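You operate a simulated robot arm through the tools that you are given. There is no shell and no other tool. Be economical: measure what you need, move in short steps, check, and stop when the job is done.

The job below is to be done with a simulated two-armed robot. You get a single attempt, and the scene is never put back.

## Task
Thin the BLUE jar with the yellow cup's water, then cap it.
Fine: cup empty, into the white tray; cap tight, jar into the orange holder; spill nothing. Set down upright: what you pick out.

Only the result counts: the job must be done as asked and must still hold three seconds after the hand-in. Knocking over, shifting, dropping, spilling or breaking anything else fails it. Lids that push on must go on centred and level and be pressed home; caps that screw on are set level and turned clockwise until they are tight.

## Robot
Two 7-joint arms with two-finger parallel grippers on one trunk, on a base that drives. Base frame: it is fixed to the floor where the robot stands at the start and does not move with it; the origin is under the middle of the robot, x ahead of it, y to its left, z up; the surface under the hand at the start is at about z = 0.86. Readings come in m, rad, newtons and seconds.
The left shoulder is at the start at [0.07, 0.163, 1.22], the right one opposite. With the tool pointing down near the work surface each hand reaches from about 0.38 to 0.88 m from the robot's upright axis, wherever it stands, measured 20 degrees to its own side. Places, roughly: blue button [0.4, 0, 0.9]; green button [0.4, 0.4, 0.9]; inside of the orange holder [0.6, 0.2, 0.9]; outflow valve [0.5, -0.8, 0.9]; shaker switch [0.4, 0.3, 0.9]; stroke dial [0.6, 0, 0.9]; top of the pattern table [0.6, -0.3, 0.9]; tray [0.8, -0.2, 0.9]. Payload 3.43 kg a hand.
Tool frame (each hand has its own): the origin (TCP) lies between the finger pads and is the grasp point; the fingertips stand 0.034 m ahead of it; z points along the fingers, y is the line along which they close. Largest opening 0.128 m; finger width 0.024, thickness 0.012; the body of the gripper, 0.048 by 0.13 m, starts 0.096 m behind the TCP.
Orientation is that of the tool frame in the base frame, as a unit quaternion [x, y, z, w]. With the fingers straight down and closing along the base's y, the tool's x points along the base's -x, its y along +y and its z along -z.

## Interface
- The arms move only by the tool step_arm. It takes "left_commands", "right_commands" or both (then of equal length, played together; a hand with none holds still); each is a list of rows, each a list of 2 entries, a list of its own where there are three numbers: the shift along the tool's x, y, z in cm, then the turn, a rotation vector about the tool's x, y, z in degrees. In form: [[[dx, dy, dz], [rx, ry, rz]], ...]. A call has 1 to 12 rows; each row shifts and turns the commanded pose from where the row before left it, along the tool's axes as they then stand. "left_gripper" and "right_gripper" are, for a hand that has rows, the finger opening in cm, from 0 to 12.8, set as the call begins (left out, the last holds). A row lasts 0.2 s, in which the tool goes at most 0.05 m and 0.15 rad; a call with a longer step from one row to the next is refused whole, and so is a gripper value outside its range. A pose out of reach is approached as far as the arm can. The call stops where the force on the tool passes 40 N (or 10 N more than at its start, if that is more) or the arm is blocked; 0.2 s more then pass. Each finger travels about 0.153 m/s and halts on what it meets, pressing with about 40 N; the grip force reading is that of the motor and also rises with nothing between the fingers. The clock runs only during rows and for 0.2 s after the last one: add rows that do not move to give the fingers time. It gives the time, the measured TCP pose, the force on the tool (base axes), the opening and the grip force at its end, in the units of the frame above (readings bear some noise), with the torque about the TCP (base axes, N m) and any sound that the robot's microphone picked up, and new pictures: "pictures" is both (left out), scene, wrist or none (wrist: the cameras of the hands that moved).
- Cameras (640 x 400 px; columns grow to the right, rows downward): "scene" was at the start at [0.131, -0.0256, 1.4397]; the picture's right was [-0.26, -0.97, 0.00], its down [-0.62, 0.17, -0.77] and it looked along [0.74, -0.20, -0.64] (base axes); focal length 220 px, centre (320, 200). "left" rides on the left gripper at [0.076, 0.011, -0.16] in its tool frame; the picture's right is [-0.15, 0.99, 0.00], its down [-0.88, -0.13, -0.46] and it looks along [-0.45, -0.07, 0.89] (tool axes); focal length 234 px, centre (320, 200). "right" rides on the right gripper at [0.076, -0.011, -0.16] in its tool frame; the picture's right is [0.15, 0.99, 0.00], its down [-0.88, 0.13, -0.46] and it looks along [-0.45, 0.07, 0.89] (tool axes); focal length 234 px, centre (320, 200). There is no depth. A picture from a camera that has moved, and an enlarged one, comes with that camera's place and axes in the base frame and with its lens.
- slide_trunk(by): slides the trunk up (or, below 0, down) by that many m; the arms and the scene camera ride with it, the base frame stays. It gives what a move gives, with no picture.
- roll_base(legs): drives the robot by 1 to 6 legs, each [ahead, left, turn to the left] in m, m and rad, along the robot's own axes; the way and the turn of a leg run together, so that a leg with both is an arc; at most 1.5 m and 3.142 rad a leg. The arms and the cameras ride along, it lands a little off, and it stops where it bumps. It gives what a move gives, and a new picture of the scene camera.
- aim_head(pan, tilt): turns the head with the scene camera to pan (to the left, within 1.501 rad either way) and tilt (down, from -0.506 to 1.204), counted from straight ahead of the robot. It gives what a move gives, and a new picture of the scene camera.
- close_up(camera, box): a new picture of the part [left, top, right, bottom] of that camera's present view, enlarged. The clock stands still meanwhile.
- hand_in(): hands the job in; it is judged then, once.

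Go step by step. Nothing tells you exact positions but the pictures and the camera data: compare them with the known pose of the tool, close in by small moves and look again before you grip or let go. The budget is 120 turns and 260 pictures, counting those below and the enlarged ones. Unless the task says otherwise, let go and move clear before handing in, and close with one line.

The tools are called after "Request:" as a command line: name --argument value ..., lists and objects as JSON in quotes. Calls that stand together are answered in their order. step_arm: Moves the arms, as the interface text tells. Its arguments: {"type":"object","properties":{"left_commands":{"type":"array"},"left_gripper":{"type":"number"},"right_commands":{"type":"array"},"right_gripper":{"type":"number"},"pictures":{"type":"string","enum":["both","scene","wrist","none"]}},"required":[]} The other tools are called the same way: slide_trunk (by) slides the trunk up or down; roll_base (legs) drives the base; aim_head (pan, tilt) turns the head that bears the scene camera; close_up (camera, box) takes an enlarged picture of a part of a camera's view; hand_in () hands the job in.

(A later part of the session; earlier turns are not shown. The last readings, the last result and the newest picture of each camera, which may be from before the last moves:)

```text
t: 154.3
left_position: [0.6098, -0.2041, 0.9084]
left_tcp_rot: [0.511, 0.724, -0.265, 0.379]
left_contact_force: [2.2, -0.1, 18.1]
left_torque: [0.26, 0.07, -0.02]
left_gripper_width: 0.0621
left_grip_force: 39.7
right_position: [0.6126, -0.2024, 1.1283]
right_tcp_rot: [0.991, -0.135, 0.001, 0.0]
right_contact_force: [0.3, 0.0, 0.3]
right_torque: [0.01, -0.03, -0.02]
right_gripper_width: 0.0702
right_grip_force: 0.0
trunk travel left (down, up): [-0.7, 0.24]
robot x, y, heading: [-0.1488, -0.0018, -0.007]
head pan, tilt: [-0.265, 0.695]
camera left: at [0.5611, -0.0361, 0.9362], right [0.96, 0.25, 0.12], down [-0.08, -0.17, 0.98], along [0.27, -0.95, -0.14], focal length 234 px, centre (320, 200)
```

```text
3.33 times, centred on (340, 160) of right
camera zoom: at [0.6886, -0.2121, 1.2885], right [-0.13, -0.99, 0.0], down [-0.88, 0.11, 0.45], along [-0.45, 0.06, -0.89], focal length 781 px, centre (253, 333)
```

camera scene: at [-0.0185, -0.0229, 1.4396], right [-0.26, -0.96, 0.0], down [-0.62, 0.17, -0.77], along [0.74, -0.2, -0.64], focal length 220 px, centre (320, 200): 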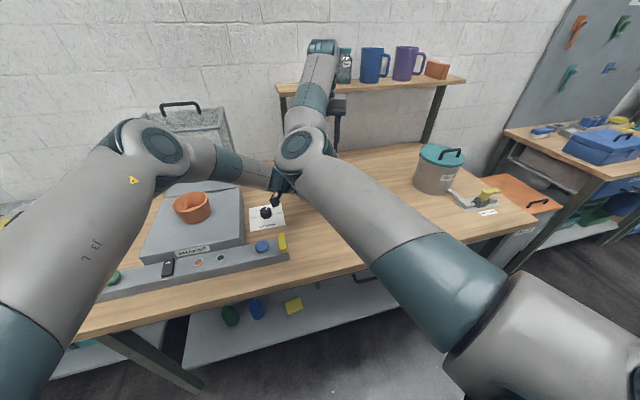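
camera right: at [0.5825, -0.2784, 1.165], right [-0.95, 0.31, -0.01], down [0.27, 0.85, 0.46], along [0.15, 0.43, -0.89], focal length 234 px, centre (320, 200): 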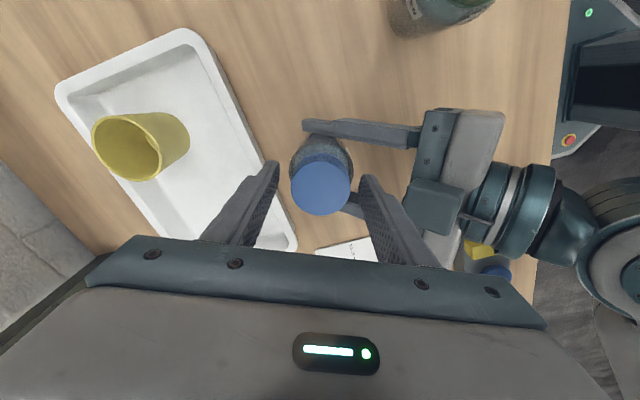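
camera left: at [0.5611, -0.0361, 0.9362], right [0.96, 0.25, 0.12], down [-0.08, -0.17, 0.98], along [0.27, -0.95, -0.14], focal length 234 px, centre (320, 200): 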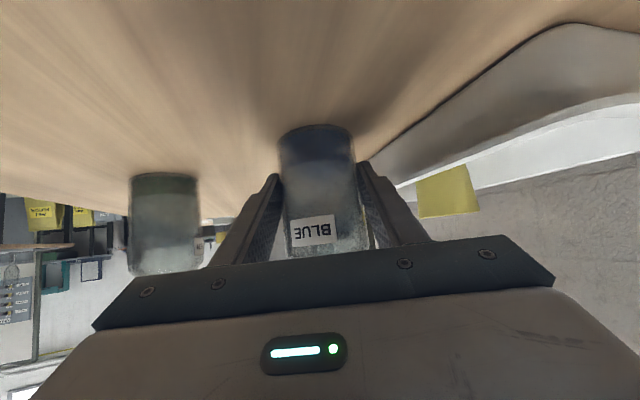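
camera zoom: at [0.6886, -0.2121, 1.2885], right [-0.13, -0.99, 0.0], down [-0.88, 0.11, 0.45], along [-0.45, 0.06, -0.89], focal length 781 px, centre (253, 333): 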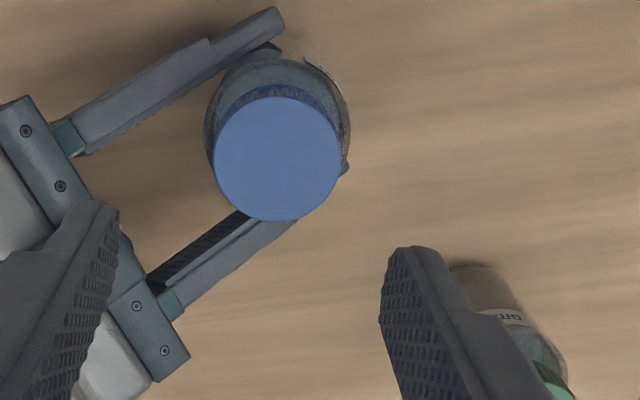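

The jar is firmly on the table. The cap is now about 9 mm toward -y from the hand; moving over it and down to 1.02.

Request:
step_arm --right_commands '[[[0.15, 0.8, 0], [0, 0, 0]], [[0, 0, 3.6], [0, 0, 0]], [[0, 0, 3.6], [0, 0, 0]], [[0, 0, 3.6], [0, 0, 0]], [[0, 0, 0], [0, 0, 0]]]' --pictures "none"

Request:
close_up --camera "right" --box '[260, 110, 380, 230]'

Request:
close_up --camera "scene" --box '[240, 80, 440, 260]'

```text
t: 155.5
left_position: [0.6075, -0.2029, 0.9046]
left_tcp_rot: [0.512, 0.725, -0.265, 0.378]
left_contact_force: [6.0, -2.8, 18.7]
left_torque: [0.16, -0.03, -0.05]
left_gripper_width: 0.062
left_grip_force: 40.5
right_position: [0.6133, -0.2091, 1.0181]
right_tcp_rot: [0.991, -0.136, 0.001, 0.0]
right_contact_force: [0.1, -0.3, -0.4]
right_torque: [-0.02, 0.02, 0.04]
right_gripper_width: 0.0703
right_grip_force: 0.0
trunk travel left (down, up): [-0.7, 0.24]
robot x, y, heading: [-0.151, 0.0031, 0.003]
head pan, tilt: [-0.265, 0.695]
```

```text
3.33 times, centred on (320, 170) of right
camera zoom: at [0.6896, -0.2194, 1.1789], right [-0.13, -0.99, 0.0], down [-0.88, 0.11, 0.45], along [-0.45, 0.06, -0.89], focal length 781 px, centre (320, 300)
```

zoom: 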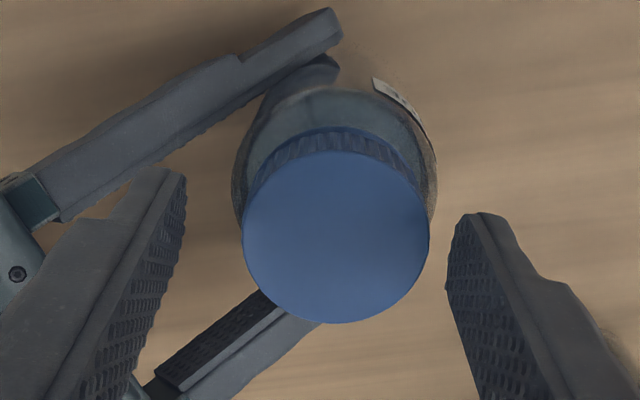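

```text
2.22 times, centred on (340, 170) of scene
camera zoom: at [-0.021, -0.0232, 1.4399], right [-0.26, -0.96, 0.0], down [-0.62, 0.17, -0.77], along [0.74, -0.2, -0.64], focal length 489 px, centre (276, 267)
```

zoom: 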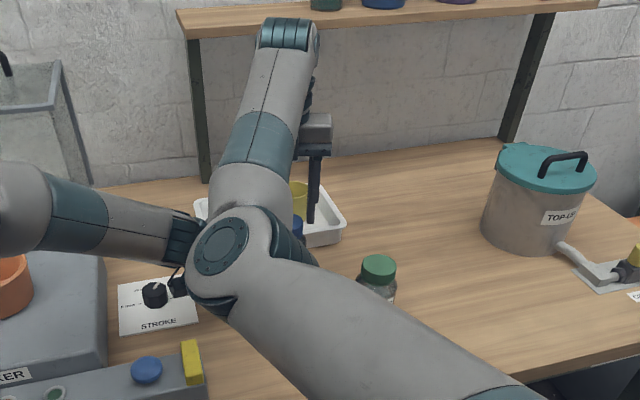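

The elbow is now clear. Centring on the cap, lowering, gripping, and making a clockwise stroke.

Request:
step_arm --right_commands '[[[-0.34, 0.48, 0], [0, 0, 0]], [[0, 0, 0.8], [0, 0, 0]], [[0, 0, 0.8], [0, 0, 0]], [[0, 0, 0], [0, 0, 0]]]' --pictures "none"

Request:
step_arm --right_commands '[[[0, 0, 0], [0, 0, 0]], [[0, 0, 0], [0, 0, 0]], [[0, 0, 0], [0, 0, 0]]]' --right_gripper 3.5 --pictures "none"

Request:
step_arm --right_commands '[[[0, 0, 0.02], [0, 0, 8]], [[0, 0, 0.02], [0, 0, 8]], [[0, 0, 0.02], [0, 0, 8]], [[0, 0, 0.02], [0, 0, 8]], [[0, 0, 0.02], [0, 0, 8]], [[0, 0, 0], [0, 0, 0]]]' --pictures "none"

Request:
close_up --camera "right" --box '[260, 110, 380, 230]'

```text
t: 156.5
left_position: [0.6078, -0.2031, 0.9052]
left_tcp_rot: [0.512, 0.725, -0.266, 0.377]
left_contact_force: [6.4, -3.5, 18.4]
left_torque: [0.18, 0.01, -0.04]
left_gripper_width: 0.062
left_grip_force: 40.1
right_position: [0.608, -0.2126, 1.0019]
right_tcp_rot: [0.991, -0.135, 0.0, 0.001]
right_contact_force: [0.3, 0.3, 0.5]
right_torque: [0.0, 0.0, -0.02]
right_gripper_width: 0.0702
right_grip_force: 0.2
trunk travel left (down, up): [-0.7, 0.24]
robot x, y, heading: [-0.1539, 0.0016, -0.002]
head pan, tilt: [-0.265, 0.695]
```

```text
t: 157.3
left_position: [0.6075, -0.2039, 0.9045]
left_tcp_rot: [0.513, 0.724, -0.267, 0.377]
left_contact_force: [2.6, -4.9, 16.3]
left_torque: [0.35, -0.11, -0.07]
left_gripper_width: 0.0616
left_grip_force: 40.1
right_position: [0.6084, -0.213, 1.0029]
right_tcp_rot: [0.991, -0.135, 0.001, 0.0]
right_contact_force: [1.6, 2.7, -0.2]
right_torque: [0.15, -0.04, 0.03]
right_gripper_width: 0.051
right_grip_force: 40.0
trunk travel left (down, up): [-0.7, 0.24]
robot x, y, heading: [-0.1515, 0.0026, -0.0]
head pan, tilt: [-0.265, 0.695]
```

```text
t: 158.7
left_position: [0.6071, -0.204, 0.9044]
left_tcp_rot: [0.512, 0.724, -0.266, 0.378]
left_contact_force: [-1.5, -10.0, 11.5]
left_torque: [0.71, -0.18, -0.09]
left_gripper_width: 0.0619
left_grip_force: 39.9
right_position: [0.6085, -0.213, 1.0022]
right_tcp_rot: [0.884, -0.467, 0.001, -0.001]
right_contact_force: [6.5, 10.8, 5.8]
right_torque: [0.44, -0.35, 0.01]
right_gripper_width: 0.0508
right_grip_force: 39.8
trunk travel left (down, up): [-0.7, 0.24]
robot x, y, heading: [-0.148, 0.0036, -0.008]
head pan, tilt: [-0.265, 0.695]
```

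```text
3.33 times, centred on (320, 170) of right
camera zoom: at [0.6602, -0.2691, 1.1629], right [-0.73, -0.68, 0.0], down [-0.61, 0.65, 0.45], along [-0.31, 0.33, -0.89], focal length 781 px, centre (320, 300)
```

zoom: 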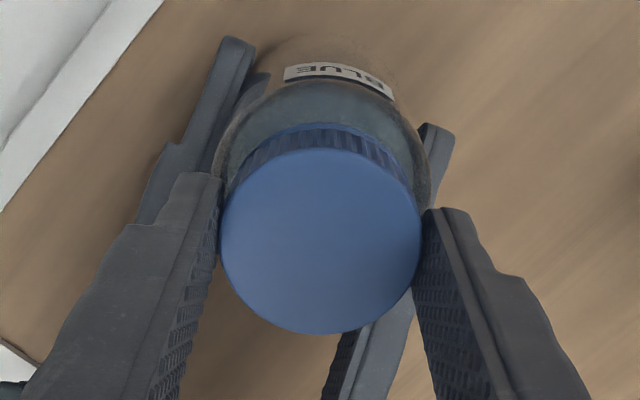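

The grip width (51 mm) suggests the tips caught the jar's collar. I'll re-grip 4 mm higher and turn.

Request:
step_arm --right_commands '[[[0, 0, 0], [0, 0, 0]], [[0, 0, -0.4], [0, 0, 0]], [[0, 0, 0], [0, 0, 0]]]' --right_gripper 6.5 --pictures "none"

Request:
step_arm --right_commands '[[[0, 0, 0], [0, 0, 0]], [[0, 0, 0], [0, 0, 0]], [[0, 0, 0], [0, 0, 0]]]' --right_gripper 3.5 --pictures "none"

Request:
step_arm --right_commands '[[[0, 0, 0.02], [0, 0, 8]], [[0, 0, 0.02], [0, 0, 8]], [[0, 0, 0.02], [0, 0, 8]], [[0, 0, 0.02], [0, 0, 8]], [[0, 0, 0.02], [0, 0, 8]], [[0, 0, 0.02], [0, 0, 8]], [[0, 0, 0.02], [0, 0, 8]], [[0, 0, 0], [0, 0, 0]]]' --pictures "none"

Request:
close_up --camera "right" --box '[260, 110, 380, 230]'

Request:
close_up --camera "left" --box '[240, 110, 400, 270]'

```text
t: 159.5
left_position: [0.607, -0.2026, 0.9036]
left_tcp_rot: [0.511, 0.725, -0.265, 0.378]
left_contact_force: [-3.0, -1.6, 9.9]
left_torque: [0.09, 0.37, 0.03]
left_gripper_width: 0.0616
left_grip_force: 39.8
right_position: [0.6071, -0.2133, 1.0062]
right_tcp_rot: [0.885, -0.466, 0.001, 0.0]
right_contact_force: [0.1, -0.6, -0.9]
right_torque: [-0.02, 0.0, -0.02]
right_gripper_width: 0.0649
right_grip_force: 0.1
trunk travel left (down, up): [-0.7, 0.24]
robot x, y, heading: [-0.147, 0.0049, 0.006]
head pan, tilt: [-0.265, 0.695]
```

```text
t: 160.3
left_position: [0.6074, -0.2033, 0.9041]
left_tcp_rot: [0.513, 0.724, -0.267, 0.377]
left_contact_force: [-11.0, 1.2, 11.0]
left_torque: [0.32, -0.24, -0.13]
left_gripper_width: 0.0619
left_grip_force: 39.8
right_position: [0.6095, -0.2111, 1.0062]
right_tcp_rot: [0.884, -0.467, 0.0, -0.001]
right_contact_force: [9.4, 2.7, -0.2]
right_torque: [0.07, -0.35, 0.02]
right_gripper_width: 0.05
right_grip_force: 40.4
trunk travel left (down, up): [-0.7, 0.24]
robot x, y, heading: [-0.1504, 0.0077, -0.003]
head pan, tilt: [-0.265, 0.695]
```

```text
t: 162.1
left_position: [0.6064, -0.204, 0.9045]
left_tcp_rot: [0.512, 0.724, -0.266, 0.377]
left_contact_force: [-23.6, 2.7, 10.4]
left_torque: [-0.06, -1.04, -0.32]
left_gripper_width: 0.0619
left_grip_force: 40.4
right_position: [0.6098, -0.212, 1.0043]
right_tcp_rot: [-0.561, 0.828, -0.002, 0.001]
right_contact_force: [26.3, 0.5, 0.3]
right_torque: [0.24, -1.29, 0.06]
right_gripper_width: 0.0495
right_grip_force: 39.7
trunk travel left (down, up): [-0.7, 0.24]
robot x, y, heading: [-0.1542, -0.0022, -0.005]
head pan, tilt: [-0.265, 0.695]
```

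```text
3.33 times, centred on (320, 170) of right
camera zoom: at [0.5903, -0.2872, 1.1661], right [-0.97, 0.23, -0.01], down [0.2, 0.87, 0.45], along [0.11, 0.44, -0.89], focal length 781 px, centre (320, 300)
```

zoom: 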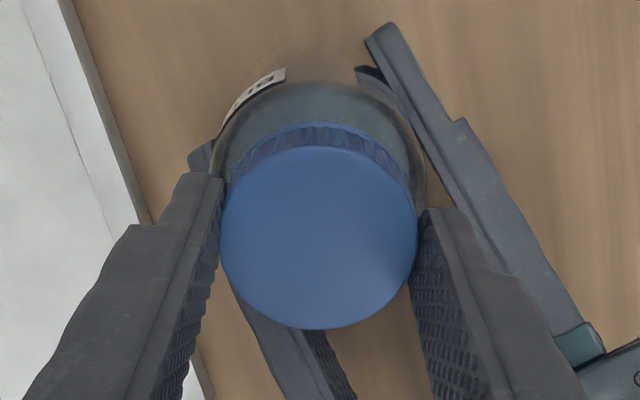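

```text
2.50 times, centred on (320, 190) of left
camera zoom: at [0.56, -0.0361, 0.9334], right [0.96, 0.25, 0.12], down [-0.08, -0.17, 0.98], along [0.27, -0.95, -0.14], focal length 585 px, centre (320, 225)
```

zoom: 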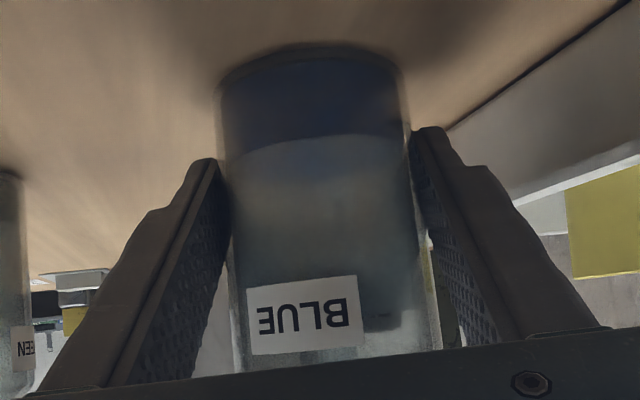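

The hand followed the cap down 2 mm with no vertical load, so it seems to be engaging. I'll relieve the side load, release, swing back, and look.

Request:
step_arm --right_commands '[[[-0.1, -0.28, 0], [0, 0, 0]], [[0, 0, 0], [0, 0, 0]]]' --pictures "none"

Request:
step_arm --right_commands '[[[0, 0, 0], [0, 0, 0]], [[0, 0, 0], [0, 0, -8.5]], [[0, 0, 0], [0, 0, -8.5]], [[0, 0, 0], [0, 0, -8.5]], [[0, 0, 0], [0, 0, -8.5]], [[0, 0, 0], [0, 0, -8.5]], [[0, 0, 0], [0, 0, -8.5]], [[0, 0, 0], [0, 0, -8.5]], [[0, 0, 0], [0, 0, -8.5]], [[0, 0, 0], [0, 0, -8.5]], [[0, 0, 0], [0, 0, -8.5]], [[0, 0, 0], [0, 0, -8.5]]]' --right_gripper 6.5 --pictures "none"

Request:
close_up --camera "right" --box '[260, 110, 380, 230]'

```text
t: 162.7
left_position: [0.6077, -0.2036, 0.9038]
left_tcp_rot: [0.51, 0.725, -0.264, 0.379]
left_contact_force: [-6.6, -5.6, 0.9]
left_torque: [0.32, 0.4, -0.05]
left_gripper_width: 0.0624
left_grip_force: 40.5
right_position: [0.6103, -0.2129, 1.0048]
right_tcp_rot: [-0.562, 0.827, 0.001, 0.0]
right_contact_force: [2.6, 4.8, 7.3]
right_torque: [0.15, -0.18, -0.02]
right_gripper_width: 0.0497
right_grip_force: 39.8
trunk travel left (down, up): [-0.7, 0.24]
robot x, y, heading: [-0.1533, -0.0005, -0.0]
head pan, tilt: [-0.265, 0.695]
```

```text
t: 165.3
left_position: [0.6091, -0.2034, 0.9051]
left_tcp_rot: [0.511, 0.724, -0.266, 0.378]
left_contact_force: [3.4, 2.2, 6.4]
left_torque: [0.1, 0.08, -0.01]
left_gripper_width: 0.0619
left_grip_force: 40.4
right_position: [0.6121, -0.2119, 1.0044]
right_tcp_rot: [0.988, -0.156, 0.001, 0.0]
right_contact_force: [-0.3, 0.2, -0.4]
right_torque: [0.04, -0.01, 0.04]
right_gripper_width: 0.0653
right_grip_force: 0.1
trunk travel left (down, up): [-0.7, 0.24]
robot x, y, heading: [-0.1489, 0.0065, -0.001]
head pan, tilt: [-0.265, 0.695]
```

```text
3.33 times, centred on (320, 170) of right
camera zoom: at [0.6873, -0.2259, 1.1645], right [-0.17, -0.99, 0.0], down [-0.88, 0.15, 0.45], along [-0.45, 0.07, -0.89], focal length 781 px, centre (320, 300)
```

zoom: 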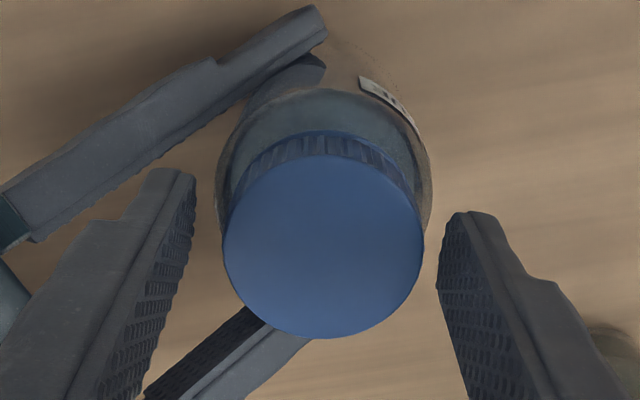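

Centred well now. Doing a full stroke, then release and swing back.

Request:
step_arm --right_commands '[[[0, 0.12, 0], [0, 0, 0]], [[0, 0, 0], [0, 0, 0]]]' --pictures "none"

Request:
step_arm --right_commands '[[[0, 0, 0], [0, 0, 0]], [[0, 0, 0], [0, 0, 0]], [[0, 0, 0.03], [0, 0, 8.5]], [[0, 0, 0.03], [0, 0, 8.5]], [[0, 0, 0.03], [0, 0, 8.5]], [[0, 0, 0.03], [0, 0, 8.5]], [[0, 0, 0.03], [0, 0, 8.5]], [[0, 0, 0.03], [0, 0, 8.5]], [[0, 0, 0.03], [0, 0, 8.5]], [[0, 0, 0.03], [0, 0, 8.5]], [[0, 0, 0.03], [0, 0, 8.5]], [[0, 0, 0.03], [0, 0, 8.5]]]' --right_gripper 3.5 --pictures "none"

Request:
close_up --camera "right" --box '[260, 110, 380, 230]'

Request:
step_arm --right_commands '[[[0, 0, 0], [0, 0, 0]], [[0, 0, 0], [0, 0, 0]], [[0, 0, 0], [0, 0, -8.5]], [[0, 0, 0], [0, 0, -8.5]], [[0, 0, 0], [0, 0, -8.5]], [[0, 0, 0], [0, 0, -8.5]], [[0, 0, 0], [0, 0, -8.5]], [[0, 0, 0], [0, 0, -8.5]], [[0, 0, 0], [0, 0, -8.5]], [[0, 0, 0], [0, 0, -8.5]], [[0, 0, 0], [0, 0, -8.5]], [[0, 0, 0], [0, 0, -8.5]]]' --right_gripper 6.5 --pictures "none"

Request:
close_up --camera "right" --box '[260, 110, 380, 230]'

```text
t: 165.9
left_position: [0.6084, -0.2039, 0.9045]
left_tcp_rot: [0.511, 0.725, -0.265, 0.378]
left_contact_force: [3.0, 0.6, 5.7]
left_torque: [0.05, 0.09, -0.03]
left_gripper_width: 0.0619
left_grip_force: 40.8
right_position: [0.6131, -0.2144, 1.0034]
right_tcp_rot: [0.988, -0.158, 0.0, 0.0]
right_contact_force: [0.0, 0.7, 0.3]
right_torque: [-0.03, 0.02, 0.01]
right_gripper_width: 0.0649
right_grip_force: 0.1
trunk travel left (down, up): [-0.7, 0.24]
robot x, y, heading: [-0.1513, 0.0028, 0.0]
head pan, tilt: [-0.265, 0.695]
```

```text
t: 168.5
left_position: [0.6091, -0.2038, 0.9039]
left_tcp_rot: [0.512, 0.724, -0.266, 0.378]
left_contact_force: [8.6, -2.8, -1.5]
left_torque: [-0.04, 0.42, -0.59]
left_gripper_width: 0.062
left_grip_force: 40.4
right_position: [0.6114, -0.2126, 1.0015]
right_tcp_rot: [-0.621, 0.784, 0.0, 0.0]
right_contact_force: [-3.4, 0.3, 13.2]
right_torque: [0.01, 0.12, 0.67]
right_gripper_width: 0.0511
right_grip_force: 39.5
trunk travel left (down, up): [-0.7, 0.24]
robot x, y, heading: [-0.1504, 0.0005, -0.0]
head pan, tilt: [-0.265, 0.695]
```

```text
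3.33 times, centred on (320, 170) of right
camera zoom: at [0.6039, -0.2912, 1.1625], right [-1.0, 0.08, 0.0], down [0.07, 0.89, 0.46], along [0.04, 0.45, -0.89], focal length 781 px, centre (320, 300)
```

zoom: 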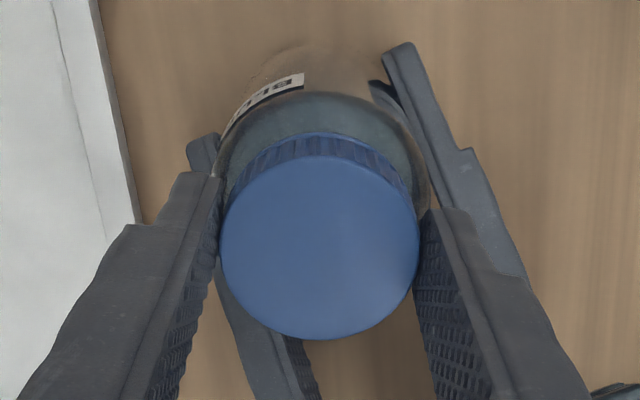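

```text
t: 171.1
left_position: [0.6087, -0.2041, 0.9047]
left_tcp_rot: [0.512, 0.725, -0.265, 0.377]
left_contact_force: [-1.8, 0.6, 2.4]
left_torque: [0.11, 0.19, 0.01]
left_gripper_width: 0.0617
left_grip_force: 40.0
right_position: [0.6116, -0.2144, 1.001]
right_tcp_rot: [0.988, -0.156, 0.001, 0.0]
right_contact_force: [0.8, -0.3, 0.1]
right_torque: [-0.01, -0.05, -0.02]
right_gripper_width: 0.0651
right_grip_force: 0.1
trunk travel left (down, up): [-0.7, 0.24]
robot x, y, heading: [-0.1509, 0.0019, -0.003]
head pan, tilt: [-0.265, 0.695]
```

```text
3.33 times, centred on (320, 170) of right
camera zoom: at [0.6865, -0.2277, 1.1615], right [-0.17, -0.99, 0.0], down [-0.88, 0.15, 0.45], along [-0.45, 0.08, -0.89], focal length 781 px, centre (320, 300)
```

zoom: 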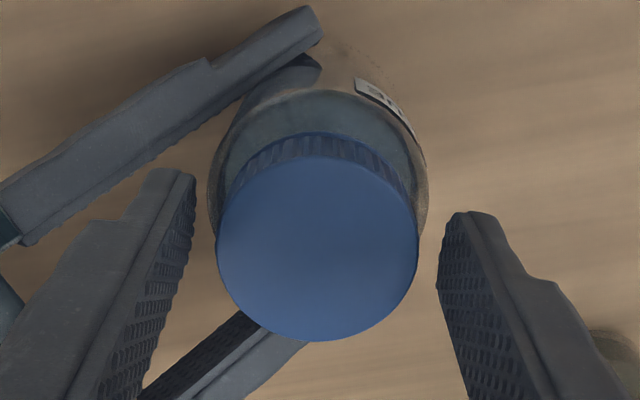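

A torque of 0.67 N·m appeared at the end of that stroke, so the cap is getting tight. Another stroke with a slightly higher grip will confirm.

Request:
step_arm --right_commands '[[[0, 0, -0.25], [0, 0, 0]], [[0, 0, 0], [0, 0, 0]]]' --pictures "none"

Request:
step_arm --right_commands '[[[0, 0, 0], [0, 0, 0]], [[0, 0, 0], [0, 0, 0]], [[0, 0, 0.02], [0, 0, 8.5]], [[0, 0, 0.02], [0, 0, 8.5]], [[0, 0, 0.02], [0, 0, 8.5]], [[0, 0, 0], [0, 0, 0]]]' --right_gripper 3.5 --pictures "none"

Request:
step_arm --right_commands '[[[0, 0, 0.02], [0, 0, 8.5]], [[0, 0, 0.02], [0, 0, 8.5]], [[0, 0, 0.02], [0, 0, 8.5]], [[0, 0, 0.02], [0, 0, 8.5]], [[0, 0, 0.02], [0, 0, 8.5]], [[0, 0, 0.02], [0, 0, 8.5]], [[0, 0, 0.02], [0, 0, 8.5]], [[0, 0, 0], [0, 0, 0]]]' --pictures "none"

Request:
close_up --camera "right" --box '[260, 110, 380, 230]'

```text
t: 171.7
left_position: [0.6085, -0.2042, 0.9038]
left_tcp_rot: [0.511, 0.725, -0.265, 0.378]
left_contact_force: [-2.2, -0.2, 2.6]
left_torque: [0.11, 0.17, -0.02]
left_gripper_width: 0.0621
left_grip_force: 40.3
right_position: [0.6117, -0.2145, 1.002]
right_tcp_rot: [0.988, -0.157, 0.001, 0.0]
right_contact_force: [-0.3, -0.2, 0.3]
right_torque: [0.04, -0.02, -0.03]
right_gripper_width: 0.0651
right_grip_force: 0.0
trunk travel left (down, up): [-0.7, 0.24]
robot x, y, heading: [-0.1482, 0.0, -0.002]
head pan, tilt: [-0.265, 0.695]
```

```text
t: 173.1
left_position: [0.6096, -0.2034, 0.9038]
left_tcp_rot: [0.511, 0.725, -0.265, 0.377]
left_contact_force: [-2.7, 3.2, 1.3]
left_torque: [-0.12, 0.29, -0.11]
left_gripper_width: 0.0629
left_grip_force: 40.0
right_position: [0.6136, -0.2151, 1.0026]
right_tcp_rot: [0.928, -0.373, 0.001, 0.0]
right_contact_force: [1.1, -4.0, 1.1]
right_torque: [-0.24, 0.04, 0.18]
right_gripper_width: 0.048
right_grip_force: 40.2
trunk travel left (down, up): [-0.7, 0.24]
robot x, y, heading: [-0.1474, 0.0044, 0.001]
head pan, tilt: [-0.265, 0.695]
```

```text
t: 174.9
left_position: [0.6084, -0.204, 0.9044]
left_tcp_rot: [0.511, 0.725, -0.264, 0.378]
left_contact_force: [3.9, -0.1, -0.2]
left_torque: [0.05, 0.11, -0.08]
left_gripper_width: 0.0623
left_grip_force: 39.7
right_position: [0.6126, -0.2134, 1.002]
right_tcp_rot: [-0.621, 0.784, -0.001, 0.001]
right_contact_force: [-5.7, -0.6, 6.1]
right_torque: [0.02, 0.41, 0.15]
right_gripper_width: 0.0482
right_grip_force: 40.3
trunk travel left (down, up): [-0.7, 0.24]
robot x, y, heading: [-0.1505, 0.0031, -0.002]
head pan, tilt: [-0.265, 0.695]
```

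```text
3.33 times, centred on (320, 170) of right
camera zoom: at [0.6044, -0.2911, 1.1629], right [-1.0, 0.08, 0.0], down [0.07, 0.89, 0.46], along [0.04, 0.45, -0.89], focal length 781 px, centre (320, 300)
```

zoom: 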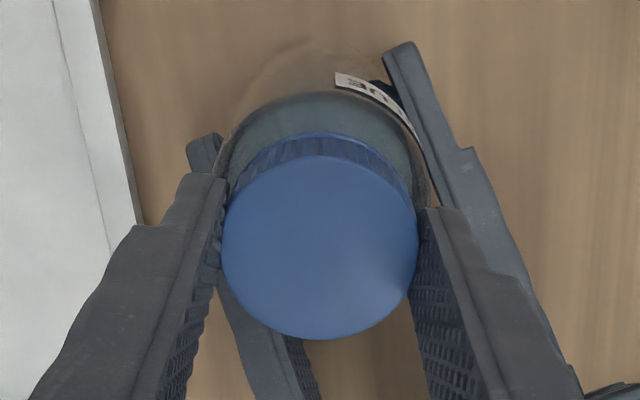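

The jar itself has now begun to turn in the left grip, so the cap is tight against it. I'll release, raise the right hand clear, and inspect the cap's seating.

Request:
step_arm --right_commands '[[[0, 0, 0], [0, 0, 0]], [[0, 0, 0], [0, 0, 0]], [[0, 0, -4], [0, 0, 0]], [[0, 0, -4], [0, 0, 0]], [[0, 0, -4], [0, 0, 0]], [[4, 0, 0], [0, 0, 0]], [[4, 0, 0], [0, 0, 0]], [[4, 0, 0], [0, 0, 0]], [[4, 0, 0], [0, 0, 0]], [[4, 0, 0], [0, 0, 0]]]' --right_gripper 7 --pictures "both"

Request:
close_up --camera "right" --box '[260, 150, 400, 270]'

Request:
close_up --camera "scene" --box '[280, 150, 360, 220]'

```text
t: 177.1
left_position: [0.6086, -0.2037, 0.9043]
left_tcp_rot: [0.512, 0.725, -0.265, 0.377]
left_contact_force: [0.0, 1.3, 4.9]
left_torque: [0.01, -0.18, 0.08]
left_gripper_width: 0.0623
left_grip_force: 40.3
right_position: [0.5661, -0.4101, 1.1232]
right_tcp_rot: [-0.622, 0.783, 0.0, 0.002]
right_contact_force: [-0.3, 0.1, 0.1]
right_torque: [0.02, 0.0, -0.05]
right_gripper_width: 0.0699
right_grip_force: 0.0
trunk travel left (down, up): [-0.7, 0.24]
robot x, y, heading: [-0.1491, -0.0001, -0.002]
head pan, tilt: [-0.265, 0.695]
camera scene: at [-0.0206, -0.0243, 1.4398], right [-0.26, -0.96, 0.0], down [-0.62, 0.17, -0.77], along [0.74, -0.2, -0.64], focal length 220 px, centre (320, 200)
camera right: at [0.5602, -0.4879, 1.2834], right [-1.0, 0.08, 0.0], down [0.07, 0.89, 0.46], along [0.04, 0.45, -0.89], focal length 234 px, centre (320, 200)
```

scene: 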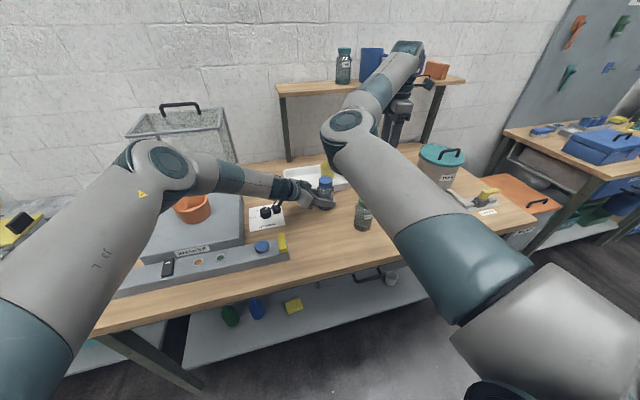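
right: 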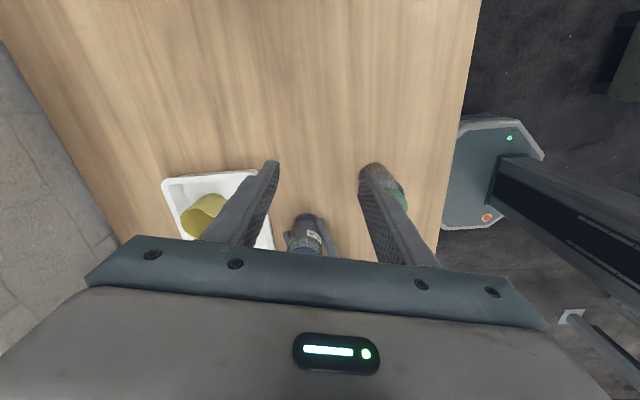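

```text
3.33 times, centred on (330, 210) of right
camera zoom: at [0.5602, -0.4879, 1.2834], right [-1.0, 0.08, 0.0], down [0.07, 0.89, 0.46], along [0.04, 0.45, -0.89], focal length 781 px, centre (287, 167)
```

zoom: 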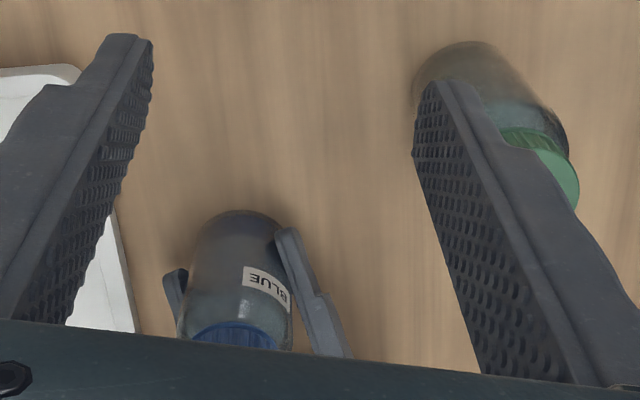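

```text
5.71 times, centred on (320, 185) of scene
camera zoom: at [-0.0206, -0.0243, 1.4398], right [-0.26, -0.96, 0.0], down [-0.62, 0.17, -0.77], along [0.74, -0.2, -0.64], focal length 1257 px, centre (320, 286)
```

zoom: 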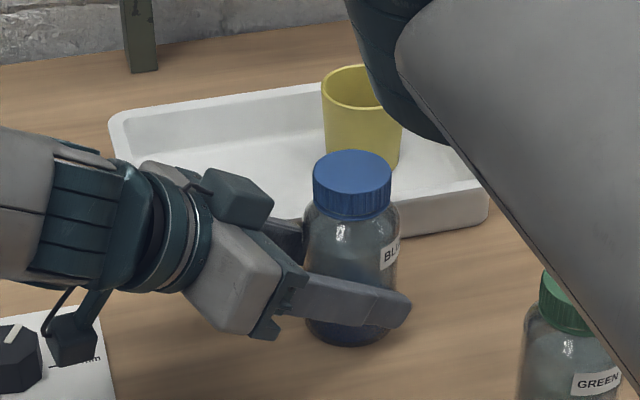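

Perfect: the cap is fully seated and level, like the green jar's. I'll retrace the right hand exactly back onto the cap, grip it, then release and clear the left hand.

Request:
step_arm --right_commands '[[[-4, 0, 0], [0, 0, 0]], [[-4, 0, 0], [0, 0, 0]], [[-4, 0, 0], [0, 0, 0]], [[-4, 0, 0], [0, 0, 0]], [[-4, 0, 0], [0, 0, 0]], [[0, 0, 0], [0, 0, 0]], [[0, 0, 4], [0, 0, 0]], [[0, 0, 4], [0, 0, 0]], [[0, 0, 3.9], [0, 0, 0]], [[0, 0, 0], [0, 0, 0]]]' --pictures "none"

Request:
close_up --camera "right" --box '[260, 110, 380, 230]'

Request:
step_arm --right_commands '[[[0, 0, 0], [0, 0, 0]], [[0, 0, 0], [0, 0, 0]], [[0, 0, 0], [0, 0, 0]]]' --right_gripper 3.5 --pictures "none"

```text
t: 179.3
left_position: [0.6072, -0.2034, 0.9046]
left_tcp_rot: [0.511, 0.725, -0.266, 0.378]
left_contact_force: [-1.2, 0.0, 7.2]
left_torque: [0.04, -0.09, 0.02]
left_gripper_width: 0.0622
left_grip_force: 39.6
right_position: [0.6125, -0.2163, 1.0016]
right_tcp_rot: [-0.622, 0.783, -0.001, 0.0]
right_contact_force: [0.2, 0.3, 1.4]
right_torque: [0.0, 0.0, 0.03]
right_gripper_width: 0.07
right_grip_force: 0.1
trunk travel left (down, up): [-0.7, 0.24]
robot x, y, heading: [-0.153, 0.0041, -0.003]
head pan, tilt: [-0.265, 0.695]
```

```text
3.33 times, centred on (320, 170) of right
camera zoom: at [0.6055, -0.2932, 1.1627], right [-1.0, 0.08, 0.0], down [0.07, 0.89, 0.46], along [0.04, 0.45, -0.89], focal length 781 px, centre (320, 300)
```

zoom: 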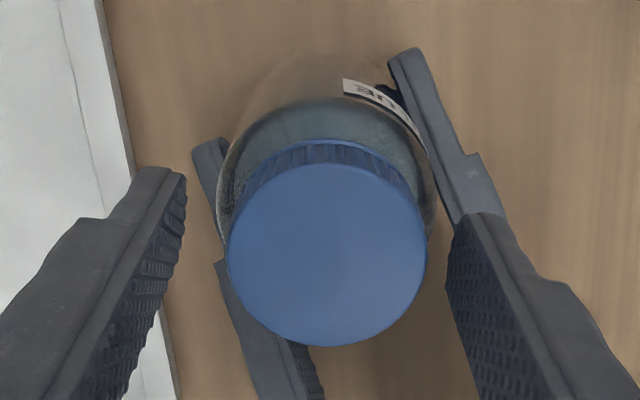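

```text
t: 180.1
left_position: [0.6088, -0.2036, 0.9052]
left_tcp_rot: [0.512, 0.724, -0.266, 0.377]
left_contact_force: [11.3, -5.9, 1.8]
left_torque: [0.37, 0.75, 0.14]
left_gripper_width: 0.0621
left_grip_force: 39.1
right_position: [0.6124, -0.2153, 1.0011]
right_tcp_rot: [-0.622, 0.783, 0.0, 0.0]
right_contact_force: [-13.4, 6.3, 2.0]
right_torque: [0.14, 0.53, 0.07]
right_gripper_width: 0.048
right_grip_force: 40.2
trunk travel left (down, up): [-0.7, 0.24]
robot x, y, heading: [-0.1495, 0.0061, -0.001]
head pan, tilt: [-0.265, 0.695]
```

Gripped on the cap. A final tightening nudge while the left still holds, then I'll release and clear the left hand.

Request:
step_arm --right_commands '[[[0, 0.1, 0], [0, 0, 8]], [[0, 0, 0], [0, 0, 8]]]' --pictures "none"

Request:
step_arm --left_commands '[[[0, 0, 0], [0, 0, 0]], [[0, 0, 0], [0, 0, 0]], [[0, 0, -2], [0, 0, 0]], [[0, 0, -3], [0, 0, 0]], [[0, 0, -3.5], [0, 0, 0]], [[0, 0, -3.5], [0, 0, 0]]]' --left_gripper 9.5 --pictures "none"

Request:
step_arm --left_commands '[[[-0.385, -1.245, -4.28], [0, 0, 0]], [[-0.385, -1.245, -4.28], [0, 0, 0]], [[-0.385, -1.245, -4.28], [0, 0, 0]], [[-0.385, -1.245, -4.28], [0, 0, 0]], [[-0.385, -1.245, -4.28], [0, 0, 0]], [[-0.385, -1.245, -4.28], [0, 0, 0]], [[-0.385, -1.245, -4.28], [0, 0, 0]], [[-0.385, -1.245, -4.28], [0, 0, 0]]]' --pictures "scene"

```text
t: 180.7
left_position: [0.6093, -0.2034, 0.9032]
left_tcp_rot: [0.511, 0.726, -0.265, 0.377]
left_contact_force: [11.5, 0.7, 0.5]
left_torque: [-0.12, 1.07, -0.61]
left_gripper_width: 0.0631
left_grip_force: 39.9
right_position: [0.612, -0.2161, 1.002]
right_tcp_rot: [-0.506, 0.863, 0.0, 0.0]
right_contact_force: [-12.8, -2.3, -0.1]
right_torque: [-0.17, 0.03, 0.76]
right_gripper_width: 0.0478
right_grip_force: 39.9
trunk travel left (down, up): [-0.7, 0.24]
robot x, y, heading: [-0.1492, 0.004, 0.001]
head pan, tilt: [-0.265, 0.695]
```

```text
t: 182.1
left_position: [0.5734, -0.1103, 0.9734]
left_tcp_rot: [0.512, 0.725, -0.266, 0.378]
left_contact_force: [0.3, 0.3, -0.1]
left_torque: [0.01, -0.04, -0.01]
left_gripper_width: 0.0951
left_grip_force: 0.1
right_position: [0.6108, -0.2136, 1.002]
right_tcp_rot: [-0.506, 0.862, -0.001, 0.0]
right_contact_force: [0.0, 0.7, -1.1]
right_torque: [0.02, -0.01, 0.03]
right_gripper_width: 0.0477
right_grip_force: 40.4
trunk travel left (down, up): [-0.7, 0.24]
robot x, y, heading: [-0.1545, 0.0032, -0.002]
head pan, tilt: [-0.265, 0.695]
```

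```text
t: 183.9
left_position: [0.3956, 0.0735, 1.1879]
left_tcp_rot: [0.511, 0.724, -0.267, 0.379]
left_contact_force: [-0.2, -0.6, 0.5]
left_torque: [0.03, 0.01, 0.02]
left_gripper_width: 0.0949
left_grip_force: 0.1
left hand out of reach, approached as far as the arm can: row 8
right_position: [0.611, -0.2152, 1.0017]
right_tcp_rot: [-0.507, 0.862, 0.0, 0.0]
right_contact_force: [-0.9, 1.3, -0.4]
right_torque: [0.08, 0.01, -0.01]
right_gripper_width: 0.0478
right_grip_force: 39.6
trunk travel left (down, up): [-0.7, 0.24]
robot x, y, heading: [-0.1524, 0.0048, -0.0]
head pan, tilt: [-0.265, 0.695]
camera scene: at [-0.02, -0.0249, 1.4397], right [-0.26, -0.96, 0.0], down [-0.62, 0.17, -0.77], along [0.74, -0.2, -0.64], focal length 220 px, centre (320, 200)
```

scene: 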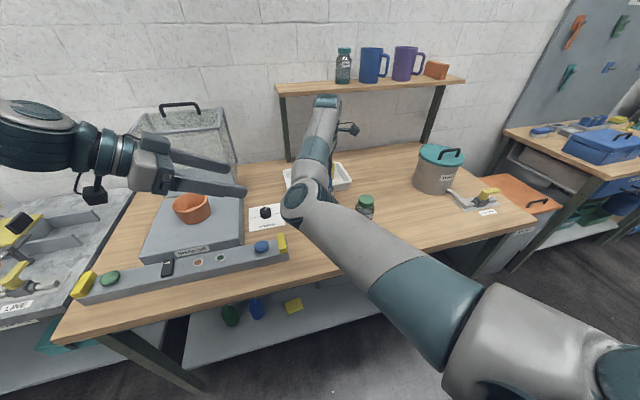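

Final torque of 0.76 N·m confirms the cap is tight. Lifting the jar by its cap and driving left toward the holder.

Request:
step_arm --right_commands '[[[0, 0, -2], [0, 0, 0]], [[0, 0, -4], [0, 0, 0]], [[0, 0, -4], [0, 0, 0]], [[0, 0, -4], [0, 0, 0]], [[0, 0, -3.5], [0, 0, 0]]]' --pictures "none"

Request:
close_up --camera "scene" --box '[150, 160, 350, 260]'

```text
t: 185.1
left_position: [0.3971, 0.0745, 1.1894]
left_tcp_rot: [0.511, 0.723, -0.268, 0.379]
left_contact_force: [-0.2, 0.0, 0.0]
left_torque: [-0.03, -0.01, -0.01]
left_gripper_width: 0.0949
left_grip_force: 0.1
right_position: [0.6121, -0.2143, 1.1786]
right_tcp_rot: [-0.507, 0.862, -0.001, 0.0]
right_contact_force: [-0.3, 0.7, -4.1]
right_torque: [-0.03, -0.02, 0.0]
right_gripper_width: 0.048
right_grip_force: 39.9
trunk travel left (down, up): [-0.7, 0.24]
robot x, y, heading: [-0.1442, 0.003, -0.001]
head pan, tilt: [-0.265, 0.695]
```

```text
3.20 times, centred on (250, 210) of scene
camera zoom: at [-0.0199, -0.0235, 1.4396], right [-0.26, -0.96, 0.0], down [-0.62, 0.17, -0.77], along [0.74, -0.2, -0.64], focal length 704 px, centre (544, 168)
```

zoom: 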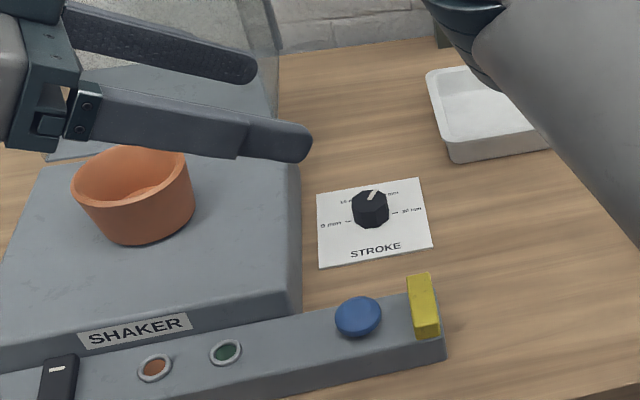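

The jar is lifted (4.1 N). The holder is near (0.603, 0.235). Driving left 0.445 m.

Request:
roll_base --legs '[[0, 0.22, 0], [0, 0.225, 0]]'

Request:
close_up --camera "right" --box '[200, 60, 440, 250]'

Request:
close_up --camera "left" --box '[160, 0, 480, 240]'

```text
t: 188.1
left_position: [0.4005, 0.5207, 1.1884]
left_tcp_rot: [0.512, 0.723, -0.267, 0.379]
left_contact_force: [-0.7, -0.7, 0.0]
left_torque: [0.0, -0.02, 0.01]
left_gripper_width: 0.0947
left_grip_force: 0.0
right_position: [0.6132, 0.2301, 1.1766]
right_tcp_rot: [-0.506, 0.863, 0.0, 0.001]
right_contact_force: [-0.3, -0.3, -3.5]
right_torque: [-0.02, 0.04, -0.01]
right_gripper_width: 0.0478
right_grip_force: 39.7
trunk travel left (down, up): [-0.7, 0.24]
robot x, y, heading: [-0.1494, 0.453, -0.007]
head pan, tilt: [-0.265, 0.695]
camera scene: at [-0.0172, 0.4231, 1.4396], right [-0.26, -0.96, 0.0], down [-0.62, 0.17, -0.77], along [0.74, -0.2, -0.64], focal length 220 px, centre (320, 200)
```

scene: 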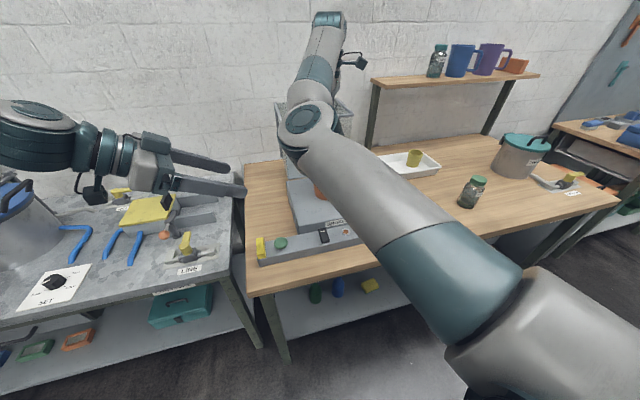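

```text
2.11 times, centred on (320, 155) of right
camera zoom: at [0.5863, 0.158, 1.3377], right [-0.93, 0.36, 0.0], down [0.32, 0.83, 0.46], along [0.16, 0.43, -0.89], focal length 493 px, centre (320, 295)
```

zoom: 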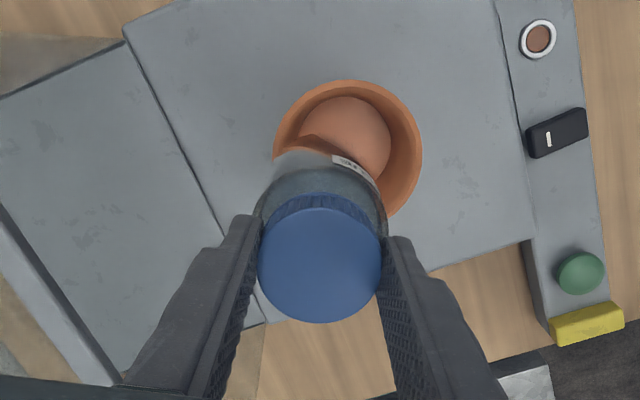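

```text
1.67 times, centred on (320, 120) of left
camera zoom: at [0.3515, 0.6886, 1.2167], right [0.96, 0.25, 0.12], down [-0.08, -0.16, 0.98], along [0.27, -0.95, -0.14], focal length 390 px, centre (320, 333)
```

zoom: 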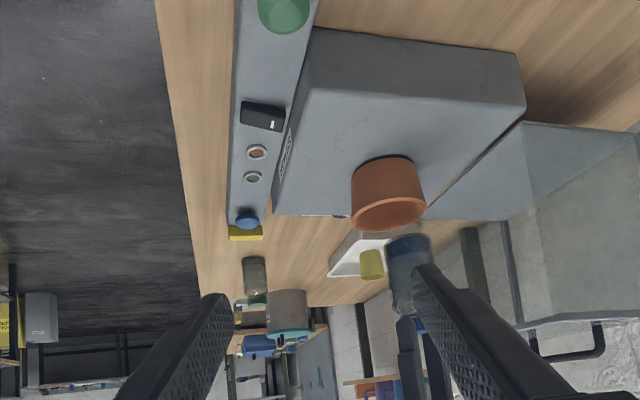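

Clear view: the holder's centre is at (0.590, 0.231). Shifting over it and lowering the jar to rim level.

Request:
step_arm --right_commands '[[[1.03, 2.0, 0], [0, 0, 0]], [[0, 0, 0], [0, 0, 0]], [[0, 0, 2.2], [0, 0, 0]], [[0, 0, 2.2], [0, 0, 0]], [[0, 0, 0], [0, 0, 0]]]' --pictures "none"

Request:
close_up --camera "right" --box '[200, 60, 440, 250]'

Request:
close_up --camera "left" --box '[320, 70, 440, 180]'

```text
t: 189.3
left_position: [0.3952, 0.5224, 1.1903]
left_tcp_rot: [0.512, 0.723, -0.267, 0.38]
left_contact_force: [-0.4, -0.6, 0.1]
left_torque: [-0.03, 0.01, -0.01]
left_gripper_width: 0.0949
left_grip_force: 0.0
right_position: [0.6063, 0.229, 1.14]
right_tcp_rot: [-0.505, 0.863, -0.002, 0.002]
right_contact_force: [-0.1, -0.1, 24.5]
right_torque: [0.07, -0.61, 0.02]
right_gripper_width: 0.0481
right_grip_force: 39.9
right hand out of reach, approached as far as the arm can: row 1, 4
trunk travel left (down, up): [-0.7, 0.24]
robot x, y, heading: [-0.1479, 0.4464, -0.001]
head pan, tilt: [-0.265, 0.695]
```

```text
2.11 times, centred on (320, 155) of right
camera zoom: at [0.5782, 0.1565, 1.3002], right [-0.93, 0.36, -0.01], down [0.31, 0.83, 0.46], along [0.17, 0.42, -0.89], focal length 493 px, centre (320, 295)
```

zoom: 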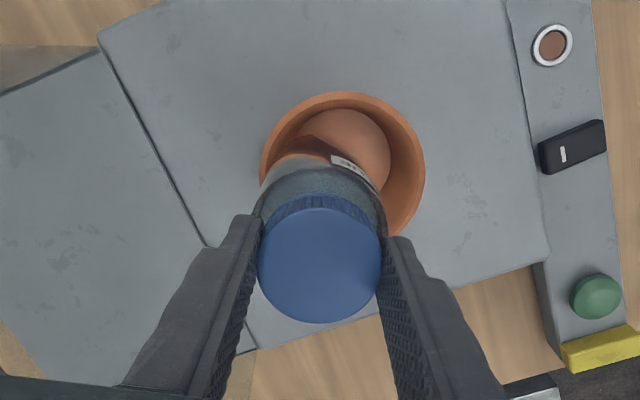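

```text
3.64 times, centred on (380, 125) of left
camera zoom: at [0.3486, 0.6903, 1.2181], right [0.96, 0.25, 0.12], down [-0.08, -0.16, 0.98], along [0.27, -0.95, -0.14], focal length 852 px, centre (102, 473)
```

zoom: 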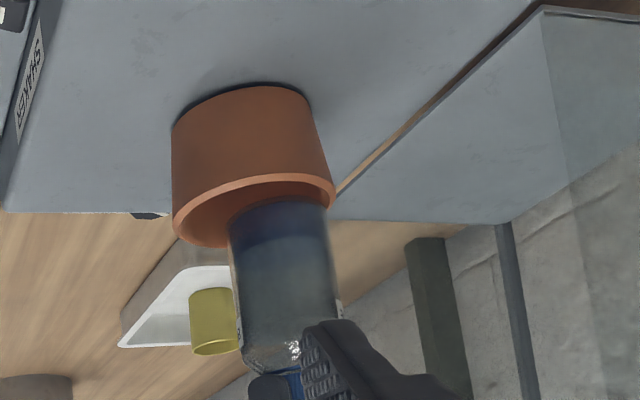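

The arm couldn't move the full 2 cm, so the jar touched the rim. Lifting at once; then I'll shift the base back 16 mm instead.

Request:
step_arm --right_commands '[[[0, 0, -1.5], [0, 0, 0]], [[0, 0, -2], [0, 0, 0]], [[0, 0, 0], [0, 0, 0]]]' --pictures "none"

Request:
roll_base --legs '[[-0.016, 0.002, 0]]'

Request:
close_up --camera "right" --box '[200, 60, 440, 250]'

Request:
close_up --camera "left" --box '[320, 70, 440, 180]'

```text
t: 190.1
left_position: [0.3987, 0.5221, 1.1886]
left_tcp_rot: [0.511, 0.724, -0.267, 0.379]
left_contact_force: [-0.3, -0.6, -0.1]
left_torque: [-0.01, 0.03, 0.0]
left_gripper_width: 0.0949
left_grip_force: 0.0
right_position: [0.6084, 0.2291, 1.1682]
right_tcp_rot: [-0.506, 0.863, 0.001, -0.001]
right_contact_force: [-0.5, -0.9, -3.1]
right_torque: [0.01, 0.01, 0.03]
right_gripper_width: 0.0478
right_grip_force: 39.6
trunk travel left (down, up): [-0.7, 0.24]
robot x, y, heading: [-0.1457, 0.4456, -0.002]
head pan, tilt: [-0.265, 0.695]
```

```text
t: 190.9
left_position: [0.3874, 0.5232, 1.1851]
left_tcp_rot: [0.511, 0.724, -0.269, 0.377]
left_contact_force: [0.9, -0.2, 0.0]
left_torque: [-0.03, 0.03, -0.02]
left_gripper_width: 0.0954
left_grip_force: 0.1
right_position: [0.5981, 0.2303, 1.1646]
right_tcp_rot: [-0.505, 0.863, 0.001, -0.001]
right_contact_force: [-0.3, -0.1, -4.9]
right_torque: [0.03, 0.04, 0.01]
right_gripper_width: 0.0477
right_grip_force: 40.1
trunk travel left (down, up): [-0.7, 0.24]
robot x, y, heading: [-0.1618, 0.4544, 0.001]
head pan, tilt: [-0.265, 0.695]
camera scene: at [-0.028, 0.4251, 1.4389], right [-0.26, -0.96, 0.0], down [-0.62, 0.17, -0.77], along [0.74, -0.2, -0.64], focal length 220 px, centre (320, 200)
```

scene: 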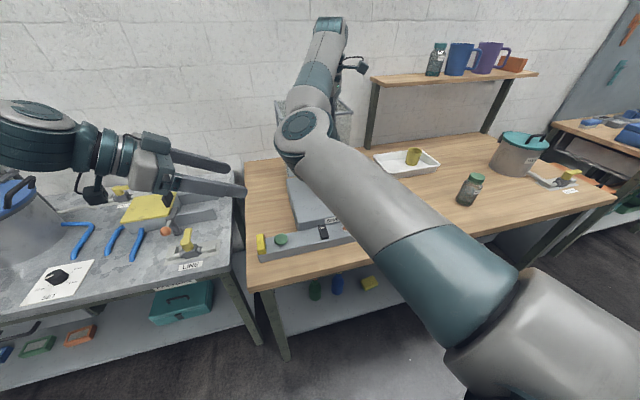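

```text
2.11 times, centred on (320, 155) of right
camera zoom: at [0.5705, 0.1577, 1.3258], right [-0.93, 0.36, 0.0], down [0.32, 0.83, 0.45], along [0.16, 0.43, -0.89], focal length 493 px, centre (320, 295)
```

zoom: 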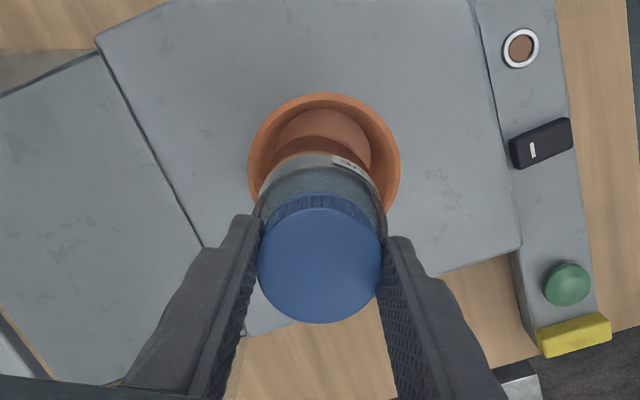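

```text
3.64 times, centred on (380, 125) of left
camera zoom: at [0.34, 0.6907, 1.2144], right [0.96, 0.25, 0.12], down [-0.08, -0.16, 0.98], along [0.27, -0.95, -0.14], focal length 852 px, centre (102, 473)
```

zoom: 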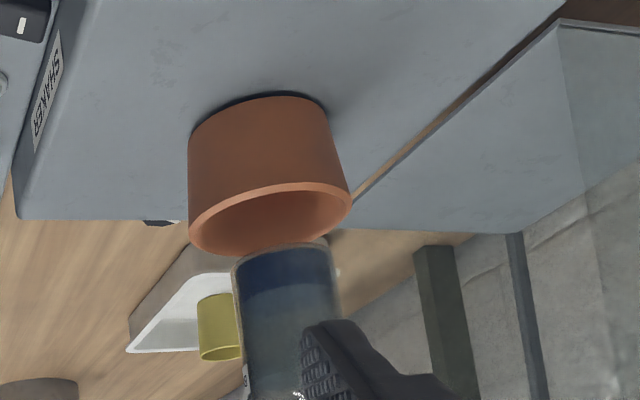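

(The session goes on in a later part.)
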